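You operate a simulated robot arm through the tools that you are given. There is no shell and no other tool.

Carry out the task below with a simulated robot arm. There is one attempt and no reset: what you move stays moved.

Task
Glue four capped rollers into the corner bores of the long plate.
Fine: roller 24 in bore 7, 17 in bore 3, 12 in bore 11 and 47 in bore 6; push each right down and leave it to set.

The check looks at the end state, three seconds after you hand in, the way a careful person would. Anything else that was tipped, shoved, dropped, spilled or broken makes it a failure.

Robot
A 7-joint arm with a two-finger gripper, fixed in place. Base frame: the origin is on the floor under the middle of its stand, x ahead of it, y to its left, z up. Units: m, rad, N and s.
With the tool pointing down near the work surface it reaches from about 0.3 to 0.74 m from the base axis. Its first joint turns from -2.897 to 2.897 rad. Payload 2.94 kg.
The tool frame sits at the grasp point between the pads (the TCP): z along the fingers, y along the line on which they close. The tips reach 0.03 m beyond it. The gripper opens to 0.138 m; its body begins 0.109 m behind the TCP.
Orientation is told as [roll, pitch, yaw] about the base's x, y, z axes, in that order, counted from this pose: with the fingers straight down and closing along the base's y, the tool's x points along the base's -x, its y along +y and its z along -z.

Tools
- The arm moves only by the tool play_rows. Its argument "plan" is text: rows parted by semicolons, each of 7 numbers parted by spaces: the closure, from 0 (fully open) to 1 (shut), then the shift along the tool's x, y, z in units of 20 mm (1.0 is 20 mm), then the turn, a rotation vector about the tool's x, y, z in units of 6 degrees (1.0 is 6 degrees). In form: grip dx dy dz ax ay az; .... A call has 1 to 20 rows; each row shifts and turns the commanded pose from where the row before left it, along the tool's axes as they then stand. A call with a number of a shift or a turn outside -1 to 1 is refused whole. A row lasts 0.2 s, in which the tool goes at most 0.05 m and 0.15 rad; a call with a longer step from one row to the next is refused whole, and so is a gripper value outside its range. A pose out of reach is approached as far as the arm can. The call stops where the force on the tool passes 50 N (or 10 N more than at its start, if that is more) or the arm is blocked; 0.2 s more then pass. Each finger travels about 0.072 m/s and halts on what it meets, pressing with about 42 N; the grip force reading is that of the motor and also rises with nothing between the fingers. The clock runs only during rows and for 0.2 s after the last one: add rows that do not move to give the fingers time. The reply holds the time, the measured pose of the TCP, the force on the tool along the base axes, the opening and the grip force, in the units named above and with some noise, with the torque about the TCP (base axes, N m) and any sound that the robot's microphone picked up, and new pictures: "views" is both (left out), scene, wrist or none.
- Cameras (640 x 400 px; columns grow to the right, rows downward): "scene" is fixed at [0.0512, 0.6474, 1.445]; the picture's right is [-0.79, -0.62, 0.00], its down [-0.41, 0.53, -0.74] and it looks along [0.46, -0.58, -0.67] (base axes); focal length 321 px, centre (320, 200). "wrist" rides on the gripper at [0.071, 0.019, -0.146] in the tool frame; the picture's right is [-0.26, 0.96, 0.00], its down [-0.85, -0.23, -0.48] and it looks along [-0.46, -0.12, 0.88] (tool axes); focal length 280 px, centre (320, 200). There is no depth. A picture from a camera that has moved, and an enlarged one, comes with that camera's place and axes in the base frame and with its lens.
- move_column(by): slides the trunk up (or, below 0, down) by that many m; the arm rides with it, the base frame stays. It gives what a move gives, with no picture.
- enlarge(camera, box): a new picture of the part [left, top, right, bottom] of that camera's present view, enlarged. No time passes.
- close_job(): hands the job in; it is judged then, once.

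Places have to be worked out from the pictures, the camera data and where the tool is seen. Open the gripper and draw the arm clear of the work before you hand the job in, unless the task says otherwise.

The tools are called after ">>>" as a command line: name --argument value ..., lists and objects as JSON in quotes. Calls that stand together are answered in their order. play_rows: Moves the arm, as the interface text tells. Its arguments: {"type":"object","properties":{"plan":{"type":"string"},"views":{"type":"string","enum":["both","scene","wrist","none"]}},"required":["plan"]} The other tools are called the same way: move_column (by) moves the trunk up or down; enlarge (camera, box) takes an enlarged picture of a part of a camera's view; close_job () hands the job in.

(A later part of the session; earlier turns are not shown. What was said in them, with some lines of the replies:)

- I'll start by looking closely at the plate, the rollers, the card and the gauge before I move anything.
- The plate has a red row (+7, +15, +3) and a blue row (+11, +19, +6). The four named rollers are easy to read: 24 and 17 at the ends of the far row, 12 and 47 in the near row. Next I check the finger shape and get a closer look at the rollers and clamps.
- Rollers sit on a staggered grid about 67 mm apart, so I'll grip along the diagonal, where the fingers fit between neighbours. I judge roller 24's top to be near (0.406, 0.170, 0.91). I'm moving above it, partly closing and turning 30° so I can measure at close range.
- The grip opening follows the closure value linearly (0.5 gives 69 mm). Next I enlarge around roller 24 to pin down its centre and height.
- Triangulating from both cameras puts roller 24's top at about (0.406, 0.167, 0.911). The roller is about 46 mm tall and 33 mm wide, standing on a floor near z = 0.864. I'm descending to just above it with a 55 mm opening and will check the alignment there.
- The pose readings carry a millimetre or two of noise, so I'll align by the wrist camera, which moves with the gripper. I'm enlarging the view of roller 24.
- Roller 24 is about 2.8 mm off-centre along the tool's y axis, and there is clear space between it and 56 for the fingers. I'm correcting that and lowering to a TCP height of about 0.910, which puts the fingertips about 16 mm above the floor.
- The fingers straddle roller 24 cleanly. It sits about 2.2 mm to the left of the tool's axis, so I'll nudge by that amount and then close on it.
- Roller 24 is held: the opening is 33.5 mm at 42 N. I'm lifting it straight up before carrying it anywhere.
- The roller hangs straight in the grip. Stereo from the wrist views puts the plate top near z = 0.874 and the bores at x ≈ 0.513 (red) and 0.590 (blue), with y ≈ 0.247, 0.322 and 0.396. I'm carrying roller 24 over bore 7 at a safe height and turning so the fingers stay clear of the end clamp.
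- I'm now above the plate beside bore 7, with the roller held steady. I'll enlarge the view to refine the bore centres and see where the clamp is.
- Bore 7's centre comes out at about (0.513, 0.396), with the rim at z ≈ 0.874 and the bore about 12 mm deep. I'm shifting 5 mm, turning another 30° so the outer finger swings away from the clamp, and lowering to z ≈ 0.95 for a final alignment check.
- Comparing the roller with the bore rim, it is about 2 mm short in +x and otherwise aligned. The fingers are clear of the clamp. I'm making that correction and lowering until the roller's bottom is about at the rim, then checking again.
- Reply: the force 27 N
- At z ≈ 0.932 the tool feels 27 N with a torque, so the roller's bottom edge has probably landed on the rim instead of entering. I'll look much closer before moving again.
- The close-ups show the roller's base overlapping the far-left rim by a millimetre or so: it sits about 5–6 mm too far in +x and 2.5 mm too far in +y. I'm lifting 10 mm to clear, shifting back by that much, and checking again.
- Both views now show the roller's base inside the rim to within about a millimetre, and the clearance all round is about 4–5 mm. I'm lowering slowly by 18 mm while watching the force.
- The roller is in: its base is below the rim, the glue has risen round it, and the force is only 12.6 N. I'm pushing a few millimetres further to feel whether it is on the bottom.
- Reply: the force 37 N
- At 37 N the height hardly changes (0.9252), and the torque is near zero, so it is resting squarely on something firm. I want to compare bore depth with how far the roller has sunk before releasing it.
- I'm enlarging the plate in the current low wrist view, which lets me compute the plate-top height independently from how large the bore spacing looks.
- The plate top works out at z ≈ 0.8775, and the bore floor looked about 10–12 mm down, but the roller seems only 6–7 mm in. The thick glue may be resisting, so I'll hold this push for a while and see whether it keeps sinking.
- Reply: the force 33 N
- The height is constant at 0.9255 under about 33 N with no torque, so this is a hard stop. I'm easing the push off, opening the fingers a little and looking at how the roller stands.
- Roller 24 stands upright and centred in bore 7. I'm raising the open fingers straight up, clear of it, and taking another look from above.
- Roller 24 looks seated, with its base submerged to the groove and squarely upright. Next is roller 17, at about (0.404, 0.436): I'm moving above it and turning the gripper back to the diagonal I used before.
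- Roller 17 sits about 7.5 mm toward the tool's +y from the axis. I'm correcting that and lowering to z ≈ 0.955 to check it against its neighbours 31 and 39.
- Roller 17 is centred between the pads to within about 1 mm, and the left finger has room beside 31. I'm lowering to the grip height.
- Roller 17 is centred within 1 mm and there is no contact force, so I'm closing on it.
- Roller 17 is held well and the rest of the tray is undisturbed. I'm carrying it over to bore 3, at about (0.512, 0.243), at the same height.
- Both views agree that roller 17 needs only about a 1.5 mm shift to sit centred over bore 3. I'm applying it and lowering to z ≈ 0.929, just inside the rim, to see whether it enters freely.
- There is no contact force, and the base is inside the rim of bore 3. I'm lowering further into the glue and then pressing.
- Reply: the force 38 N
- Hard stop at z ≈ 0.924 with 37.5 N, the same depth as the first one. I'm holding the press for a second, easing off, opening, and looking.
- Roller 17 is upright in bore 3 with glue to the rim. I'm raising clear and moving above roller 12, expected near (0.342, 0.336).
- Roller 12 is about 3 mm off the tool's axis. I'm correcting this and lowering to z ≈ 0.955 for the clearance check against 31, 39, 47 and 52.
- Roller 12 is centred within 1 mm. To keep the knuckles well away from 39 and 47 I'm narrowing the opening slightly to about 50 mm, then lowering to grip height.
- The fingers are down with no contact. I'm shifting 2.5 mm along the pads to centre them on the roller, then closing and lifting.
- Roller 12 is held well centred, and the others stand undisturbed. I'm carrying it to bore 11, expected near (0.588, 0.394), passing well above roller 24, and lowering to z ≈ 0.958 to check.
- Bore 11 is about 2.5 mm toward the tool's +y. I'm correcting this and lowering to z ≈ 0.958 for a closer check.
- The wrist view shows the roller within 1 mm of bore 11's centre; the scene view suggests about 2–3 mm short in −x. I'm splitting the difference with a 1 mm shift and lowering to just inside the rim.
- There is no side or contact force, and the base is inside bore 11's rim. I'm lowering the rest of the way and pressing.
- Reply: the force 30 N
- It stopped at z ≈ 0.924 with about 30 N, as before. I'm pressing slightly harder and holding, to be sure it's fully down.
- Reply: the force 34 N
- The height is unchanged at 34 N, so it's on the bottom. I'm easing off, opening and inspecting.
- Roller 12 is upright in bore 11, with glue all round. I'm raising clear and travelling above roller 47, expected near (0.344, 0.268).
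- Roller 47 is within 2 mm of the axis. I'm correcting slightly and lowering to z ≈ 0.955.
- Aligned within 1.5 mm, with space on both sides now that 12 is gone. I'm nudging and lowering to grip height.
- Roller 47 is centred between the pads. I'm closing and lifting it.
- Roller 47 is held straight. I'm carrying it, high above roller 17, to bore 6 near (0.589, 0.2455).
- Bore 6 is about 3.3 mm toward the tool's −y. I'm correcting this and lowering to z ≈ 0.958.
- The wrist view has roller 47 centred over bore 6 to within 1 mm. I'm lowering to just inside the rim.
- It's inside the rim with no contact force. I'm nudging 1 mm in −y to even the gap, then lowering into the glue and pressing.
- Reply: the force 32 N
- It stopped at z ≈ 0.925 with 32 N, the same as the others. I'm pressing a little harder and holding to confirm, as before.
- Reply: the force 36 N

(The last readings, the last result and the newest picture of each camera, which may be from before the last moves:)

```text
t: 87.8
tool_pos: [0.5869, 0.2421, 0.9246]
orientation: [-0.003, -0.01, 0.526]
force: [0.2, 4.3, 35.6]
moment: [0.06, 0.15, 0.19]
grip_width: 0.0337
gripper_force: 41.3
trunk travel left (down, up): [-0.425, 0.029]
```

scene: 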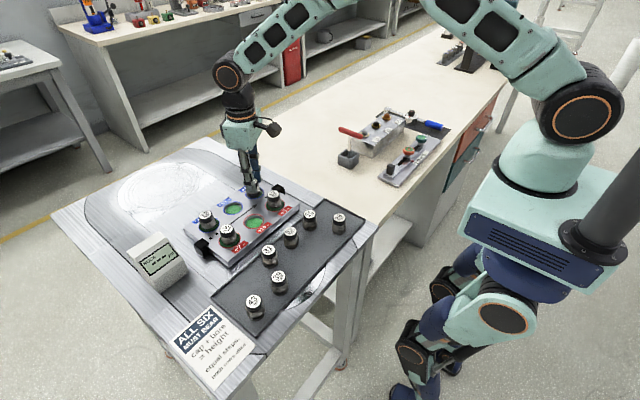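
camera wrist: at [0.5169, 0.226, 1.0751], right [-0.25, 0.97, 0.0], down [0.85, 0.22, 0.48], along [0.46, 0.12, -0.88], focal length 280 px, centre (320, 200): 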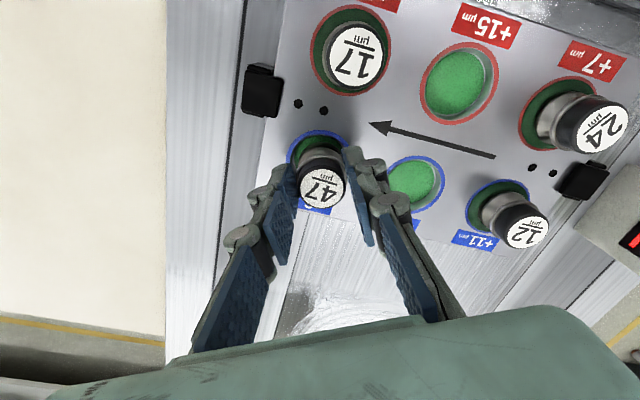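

The height stays at 0.9246 under 36 N, so it's fully down. I'm easing off, opening, and inspecting.

>>> play_rows --plan "1 0 0 -0.13 0 0 0; 1 0 0 -0.13 0 0 0; 0.72 0 0 0 0 0 0; 0.62 0 0 0 0 0 0; 0.62 0 0 0 0 0 0; 0.62 0 0 0 0 0 0" --views "both"

>>> enlarge --camera "wrist" --box '[270, 110, 370, 190]'

>>> enlarge --camera "scene" --box '[225, 155, 295, 225]'

```text
t: 89.2
tool_pos: [0.5871, 0.242, 0.9241]
orientation: [0.0, -0.001, 0.525]
force: [0.2, -1.0, 0.1]
moment: [-0.02, 0.02, -0.03]
grip_width: 0.0527
gripper_force: 0.1
trunk travel left (down, up): [-0.425, 0.029]
camera wrist: at [0.5168, 0.2242, 1.0702], right [-0.25, 0.97, 0.0], down [0.85, 0.22, 0.48], along [0.46, 0.12, -0.88], focal length 280 px, centre (320, 200)
```

scene: 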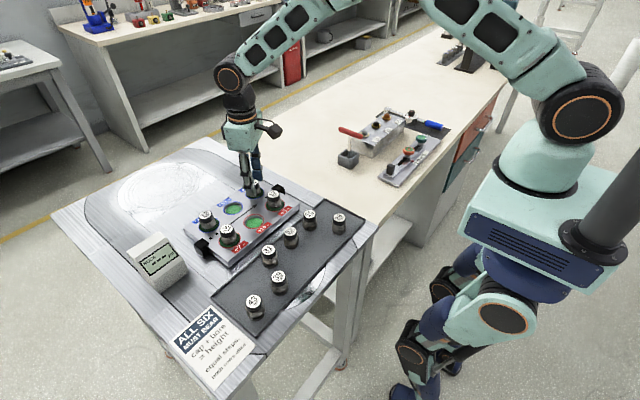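
wrist: 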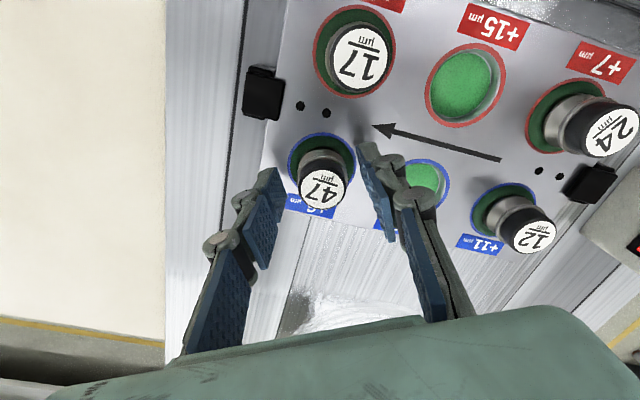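

```text
5.00 times, centred on (320, 150) of wrist
camera zoom: at [0.5168, 0.2242, 1.0702], right [-0.25, 0.97, 0.0], down [0.85, 0.22, 0.48], along [0.46, 0.12, -0.88], focal length 1402 px, centre (320, 450)
```

zoom: 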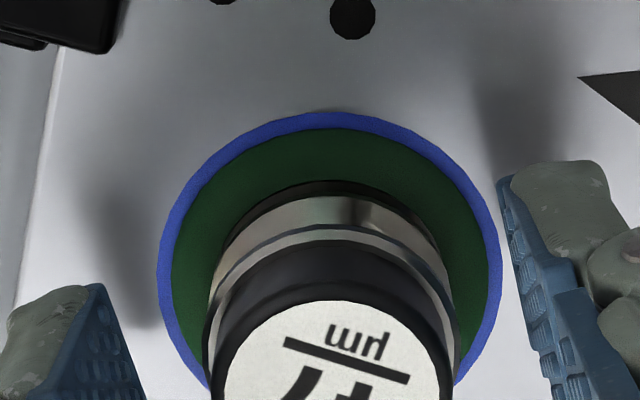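

```text
5.71 times, centred on (260, 190) of scene
camera zoom: at [0.0512, 0.6474, 1.445], right [-0.79, -0.62, 0.0], down [-0.41, 0.53, -0.74], along [0.46, -0.58, -0.67], focal length 1836 px, centre (663, 257)
```

zoom: 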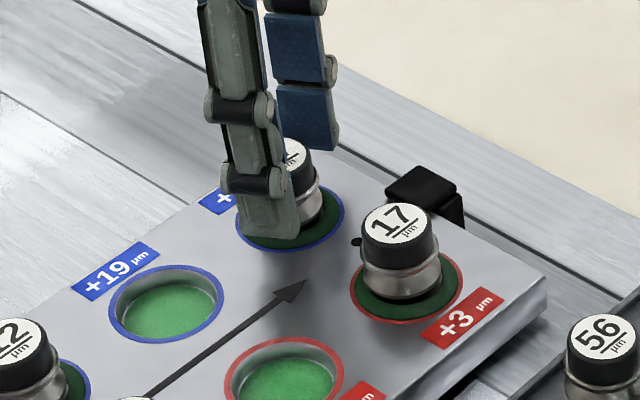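

All four are in. I'm raising the open gripper straight up, then inspecting the whole plate.

>>> play_rows --plan "0.62 0 0 -0.5 0 0 0; 0.62 0 0 -0.8 0 0 0; 0.62 0 0 -1 0 0 0; 0.62 0 0 -1 0 0 0; 0.62 0 0 -1 0 0 0; 0.62 0 0 -1 0 0 0; 0.62 0 0 -1 0 0 0; 0.62 0 0 -1 0 0 0; 0.62 0 0 0 0 0 0; 0.62 0 0 0 0 0 0" --views "both"

>>> enlarge --camera "scene" --box '[180, 175, 310, 265]'

>>> enlarge --camera "wrist" --box '[260, 40, 560, 220]'

```text
t: 91.4
tool_pos: [0.5888, 0.2422, 1.0689]
orientation: [-0.001, 0.001, 0.522]
force: [0.2, -0.8, -0.2]
moment: [-0.02, -0.01, 0.0]
grip_width: 0.0524
gripper_force: 0.1
trunk travel left (down, up): [-0.425, 0.029]
camera wrist: at [0.5184, 0.2245, 1.2155], right [-0.26, 0.97, 0.0], down [0.85, 0.22, 0.48], along [0.46, 0.12, -0.88], focal length 280 px, centre (320, 200)
```

scene: 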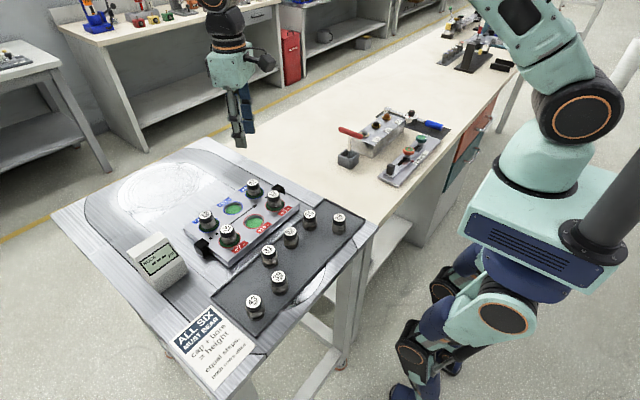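
wrist: 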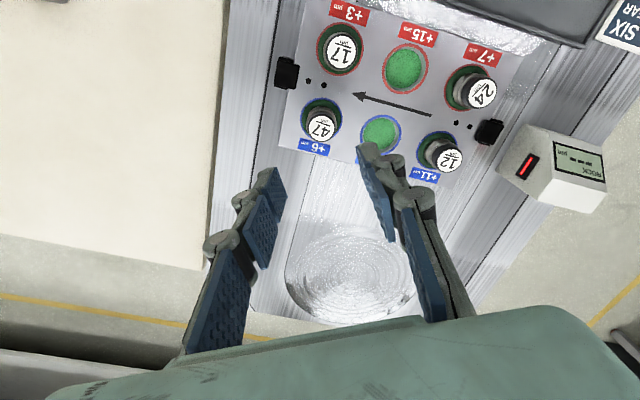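

```text
4.44 times, centred on (245, 220) of scene
camera zoom: at [0.0512, 0.6474, 1.445], right [-0.79, -0.62, 0.0], down [-0.41, 0.53, -0.74], along [0.46, -0.58, -0.67], focal length 1428 px, centre (653, 111)
```

zoom: 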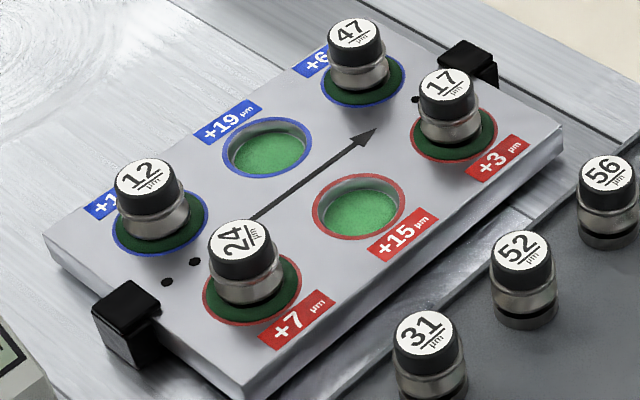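

```text
2.13 times, centred on (410, 130) of wrist
camera zoom: at [0.5184, 0.2245, 1.2155], right [-0.26, 0.97, 0.0], down [0.85, 0.22, 0.48], along [0.46, 0.12, -0.88], focal length 598 px, centre (128, 349)
```

zoom: 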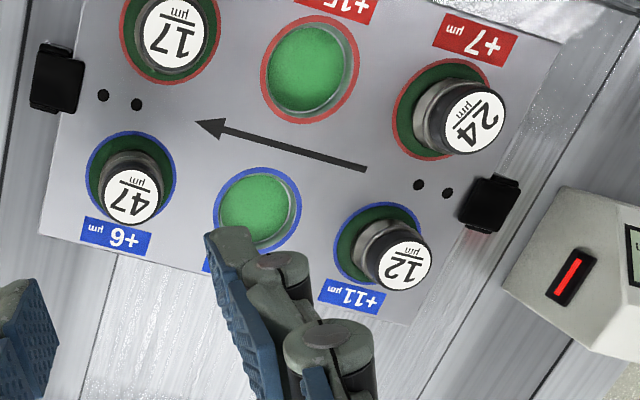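

All four rollers stand upright in their bores: 24 in +7, 17 in +3, 12 in +11 and 47 in +6. The middle bores are empty and the tray is otherwise untouched. I'm opening the gripper and drawing the arm up and away to the side.

>>> play_rows --plan "0.62 0 0 -0.5 0 0 0; 0.5 0.5 -0.1 -0.3 0 0 0; 0.3 0.92 -0.21 -0.15 0 0 0; 0.1 0.92 -0.21 -0.15 0 0 0; 0 0.92 -0.21 -0.15 0 0 0; 0 0.92 -0.21 -0.15 0 0 0; 0 0.92 -0.21 -0.15 0 0 0; 0 0.92 -0.21 -0.15 0 0 0; 0 0.92 -0.21 -0.15 0 0 0; 0 0.92 -0.21 -0.15 0 0 0; 0 0.92 -0.21 -0.15 0 0 0; 0 0.92 -0.21 -0.15 0 0 0; 0 0.92 -0.21 0 0 0 0; 0 0.92 -0.21 0 0 0 0; 0 0.92 -0.21 0 0 0 0; 0 0.5 -0.1 0 0 0 0; 0 0 0 0 0 0 0; 0 0 0 0 0 0 0" --views "both"

>>> enlarge --camera "scene" --box '[180, 170, 370, 330]'

>>> enlarge --camera "scene" --box '[190, 170, 300, 260]'

```text
t: 95.2
tool_pos: [0.3932, 0.0616, 1.1177]
orientation: [0.0, 0.0, 0.521]
force: [-0.7, 0.2, -0.4]
moment: [-0.02, 0.02, 0.01]
grip_width: 0.1379
gripper_force: 0.1
trunk travel left (down, up): [-0.425, 0.029]
camera wrist: at [0.3219, 0.0426, 1.2639], right [-0.25, 0.97, 0.0], down [0.85, 0.22, 0.48], along [0.46, 0.12, -0.88], focal length 280 px, centre (320, 200)
```

scene: 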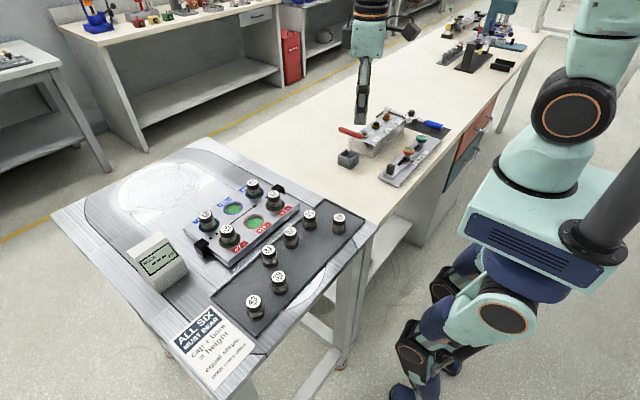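
wrist: 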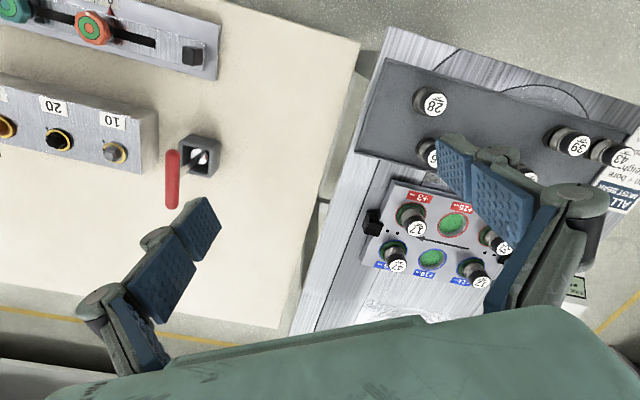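

```text
2.50 times, centred on (275, 250) of scene
camera zoom: at [0.0512, 0.6474, 1.445], right [-0.79, -0.62, 0.0], down [-0.41, 0.53, -0.74], along [0.46, -0.58, -0.67], focal length 803 px, centre (432, 75)
```

zoom: 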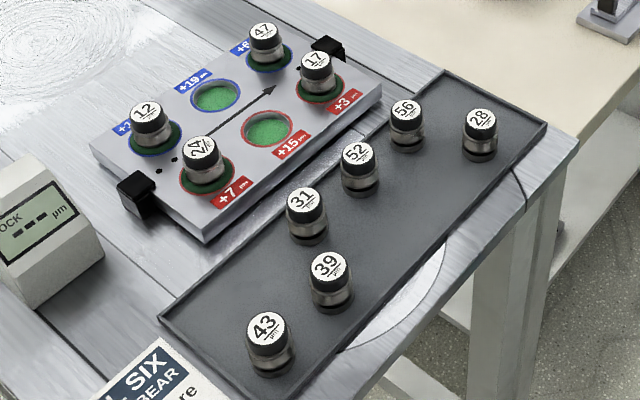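

```text
4.44 times, centred on (245, 215) of scene
camera zoom: at [0.0512, 0.6474, 1.445], right [-0.79, -0.62, 0.0], down [-0.41, 0.53, -0.74], along [0.46, -0.58, -0.67], focal length 1428 px, centre (653, 133)
```

zoom: 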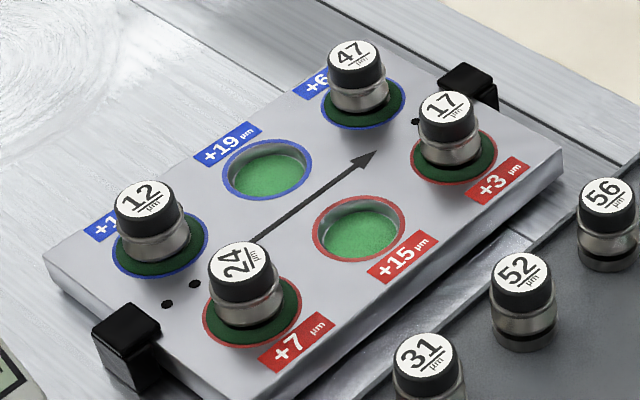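

The end state matches the request: each roller is upright and fully down in the bore you named. The six unused rollers are still standing in the tray, and the open gripper is clear. I'm handing the job in.

>>> close_job

```text
The job is handed in.
```

The four rollers are glued in as you listed: 24 in bore 7, 17 in bore 3, 12 in bore 11 and 47 in bore 6. I pushed each one down with about 35 N until it stopped moving, and left them standing upright to set. The other six rollers are still in the tray, and the two middle bores are empty.

- **First try at bore 7:** roller 24 touched the rim with about 27 N before I lifted it, re-centred it and seated it. The pictures show no damage.
- **Height card:** your roller choices don't fit the card on the table ("cap + bore = height, equal steps, both rows alike"). They give 31 and 20 at the ends of the red row, and 23 and 53 at the ends of the blue row, so the rows aren't alike. Equal steps would need a 10.5 in bore 15 and a 19 in bore 19, and the tray has neither. I followed your list, so if the card applies to this plate, check it before the glue hardens.
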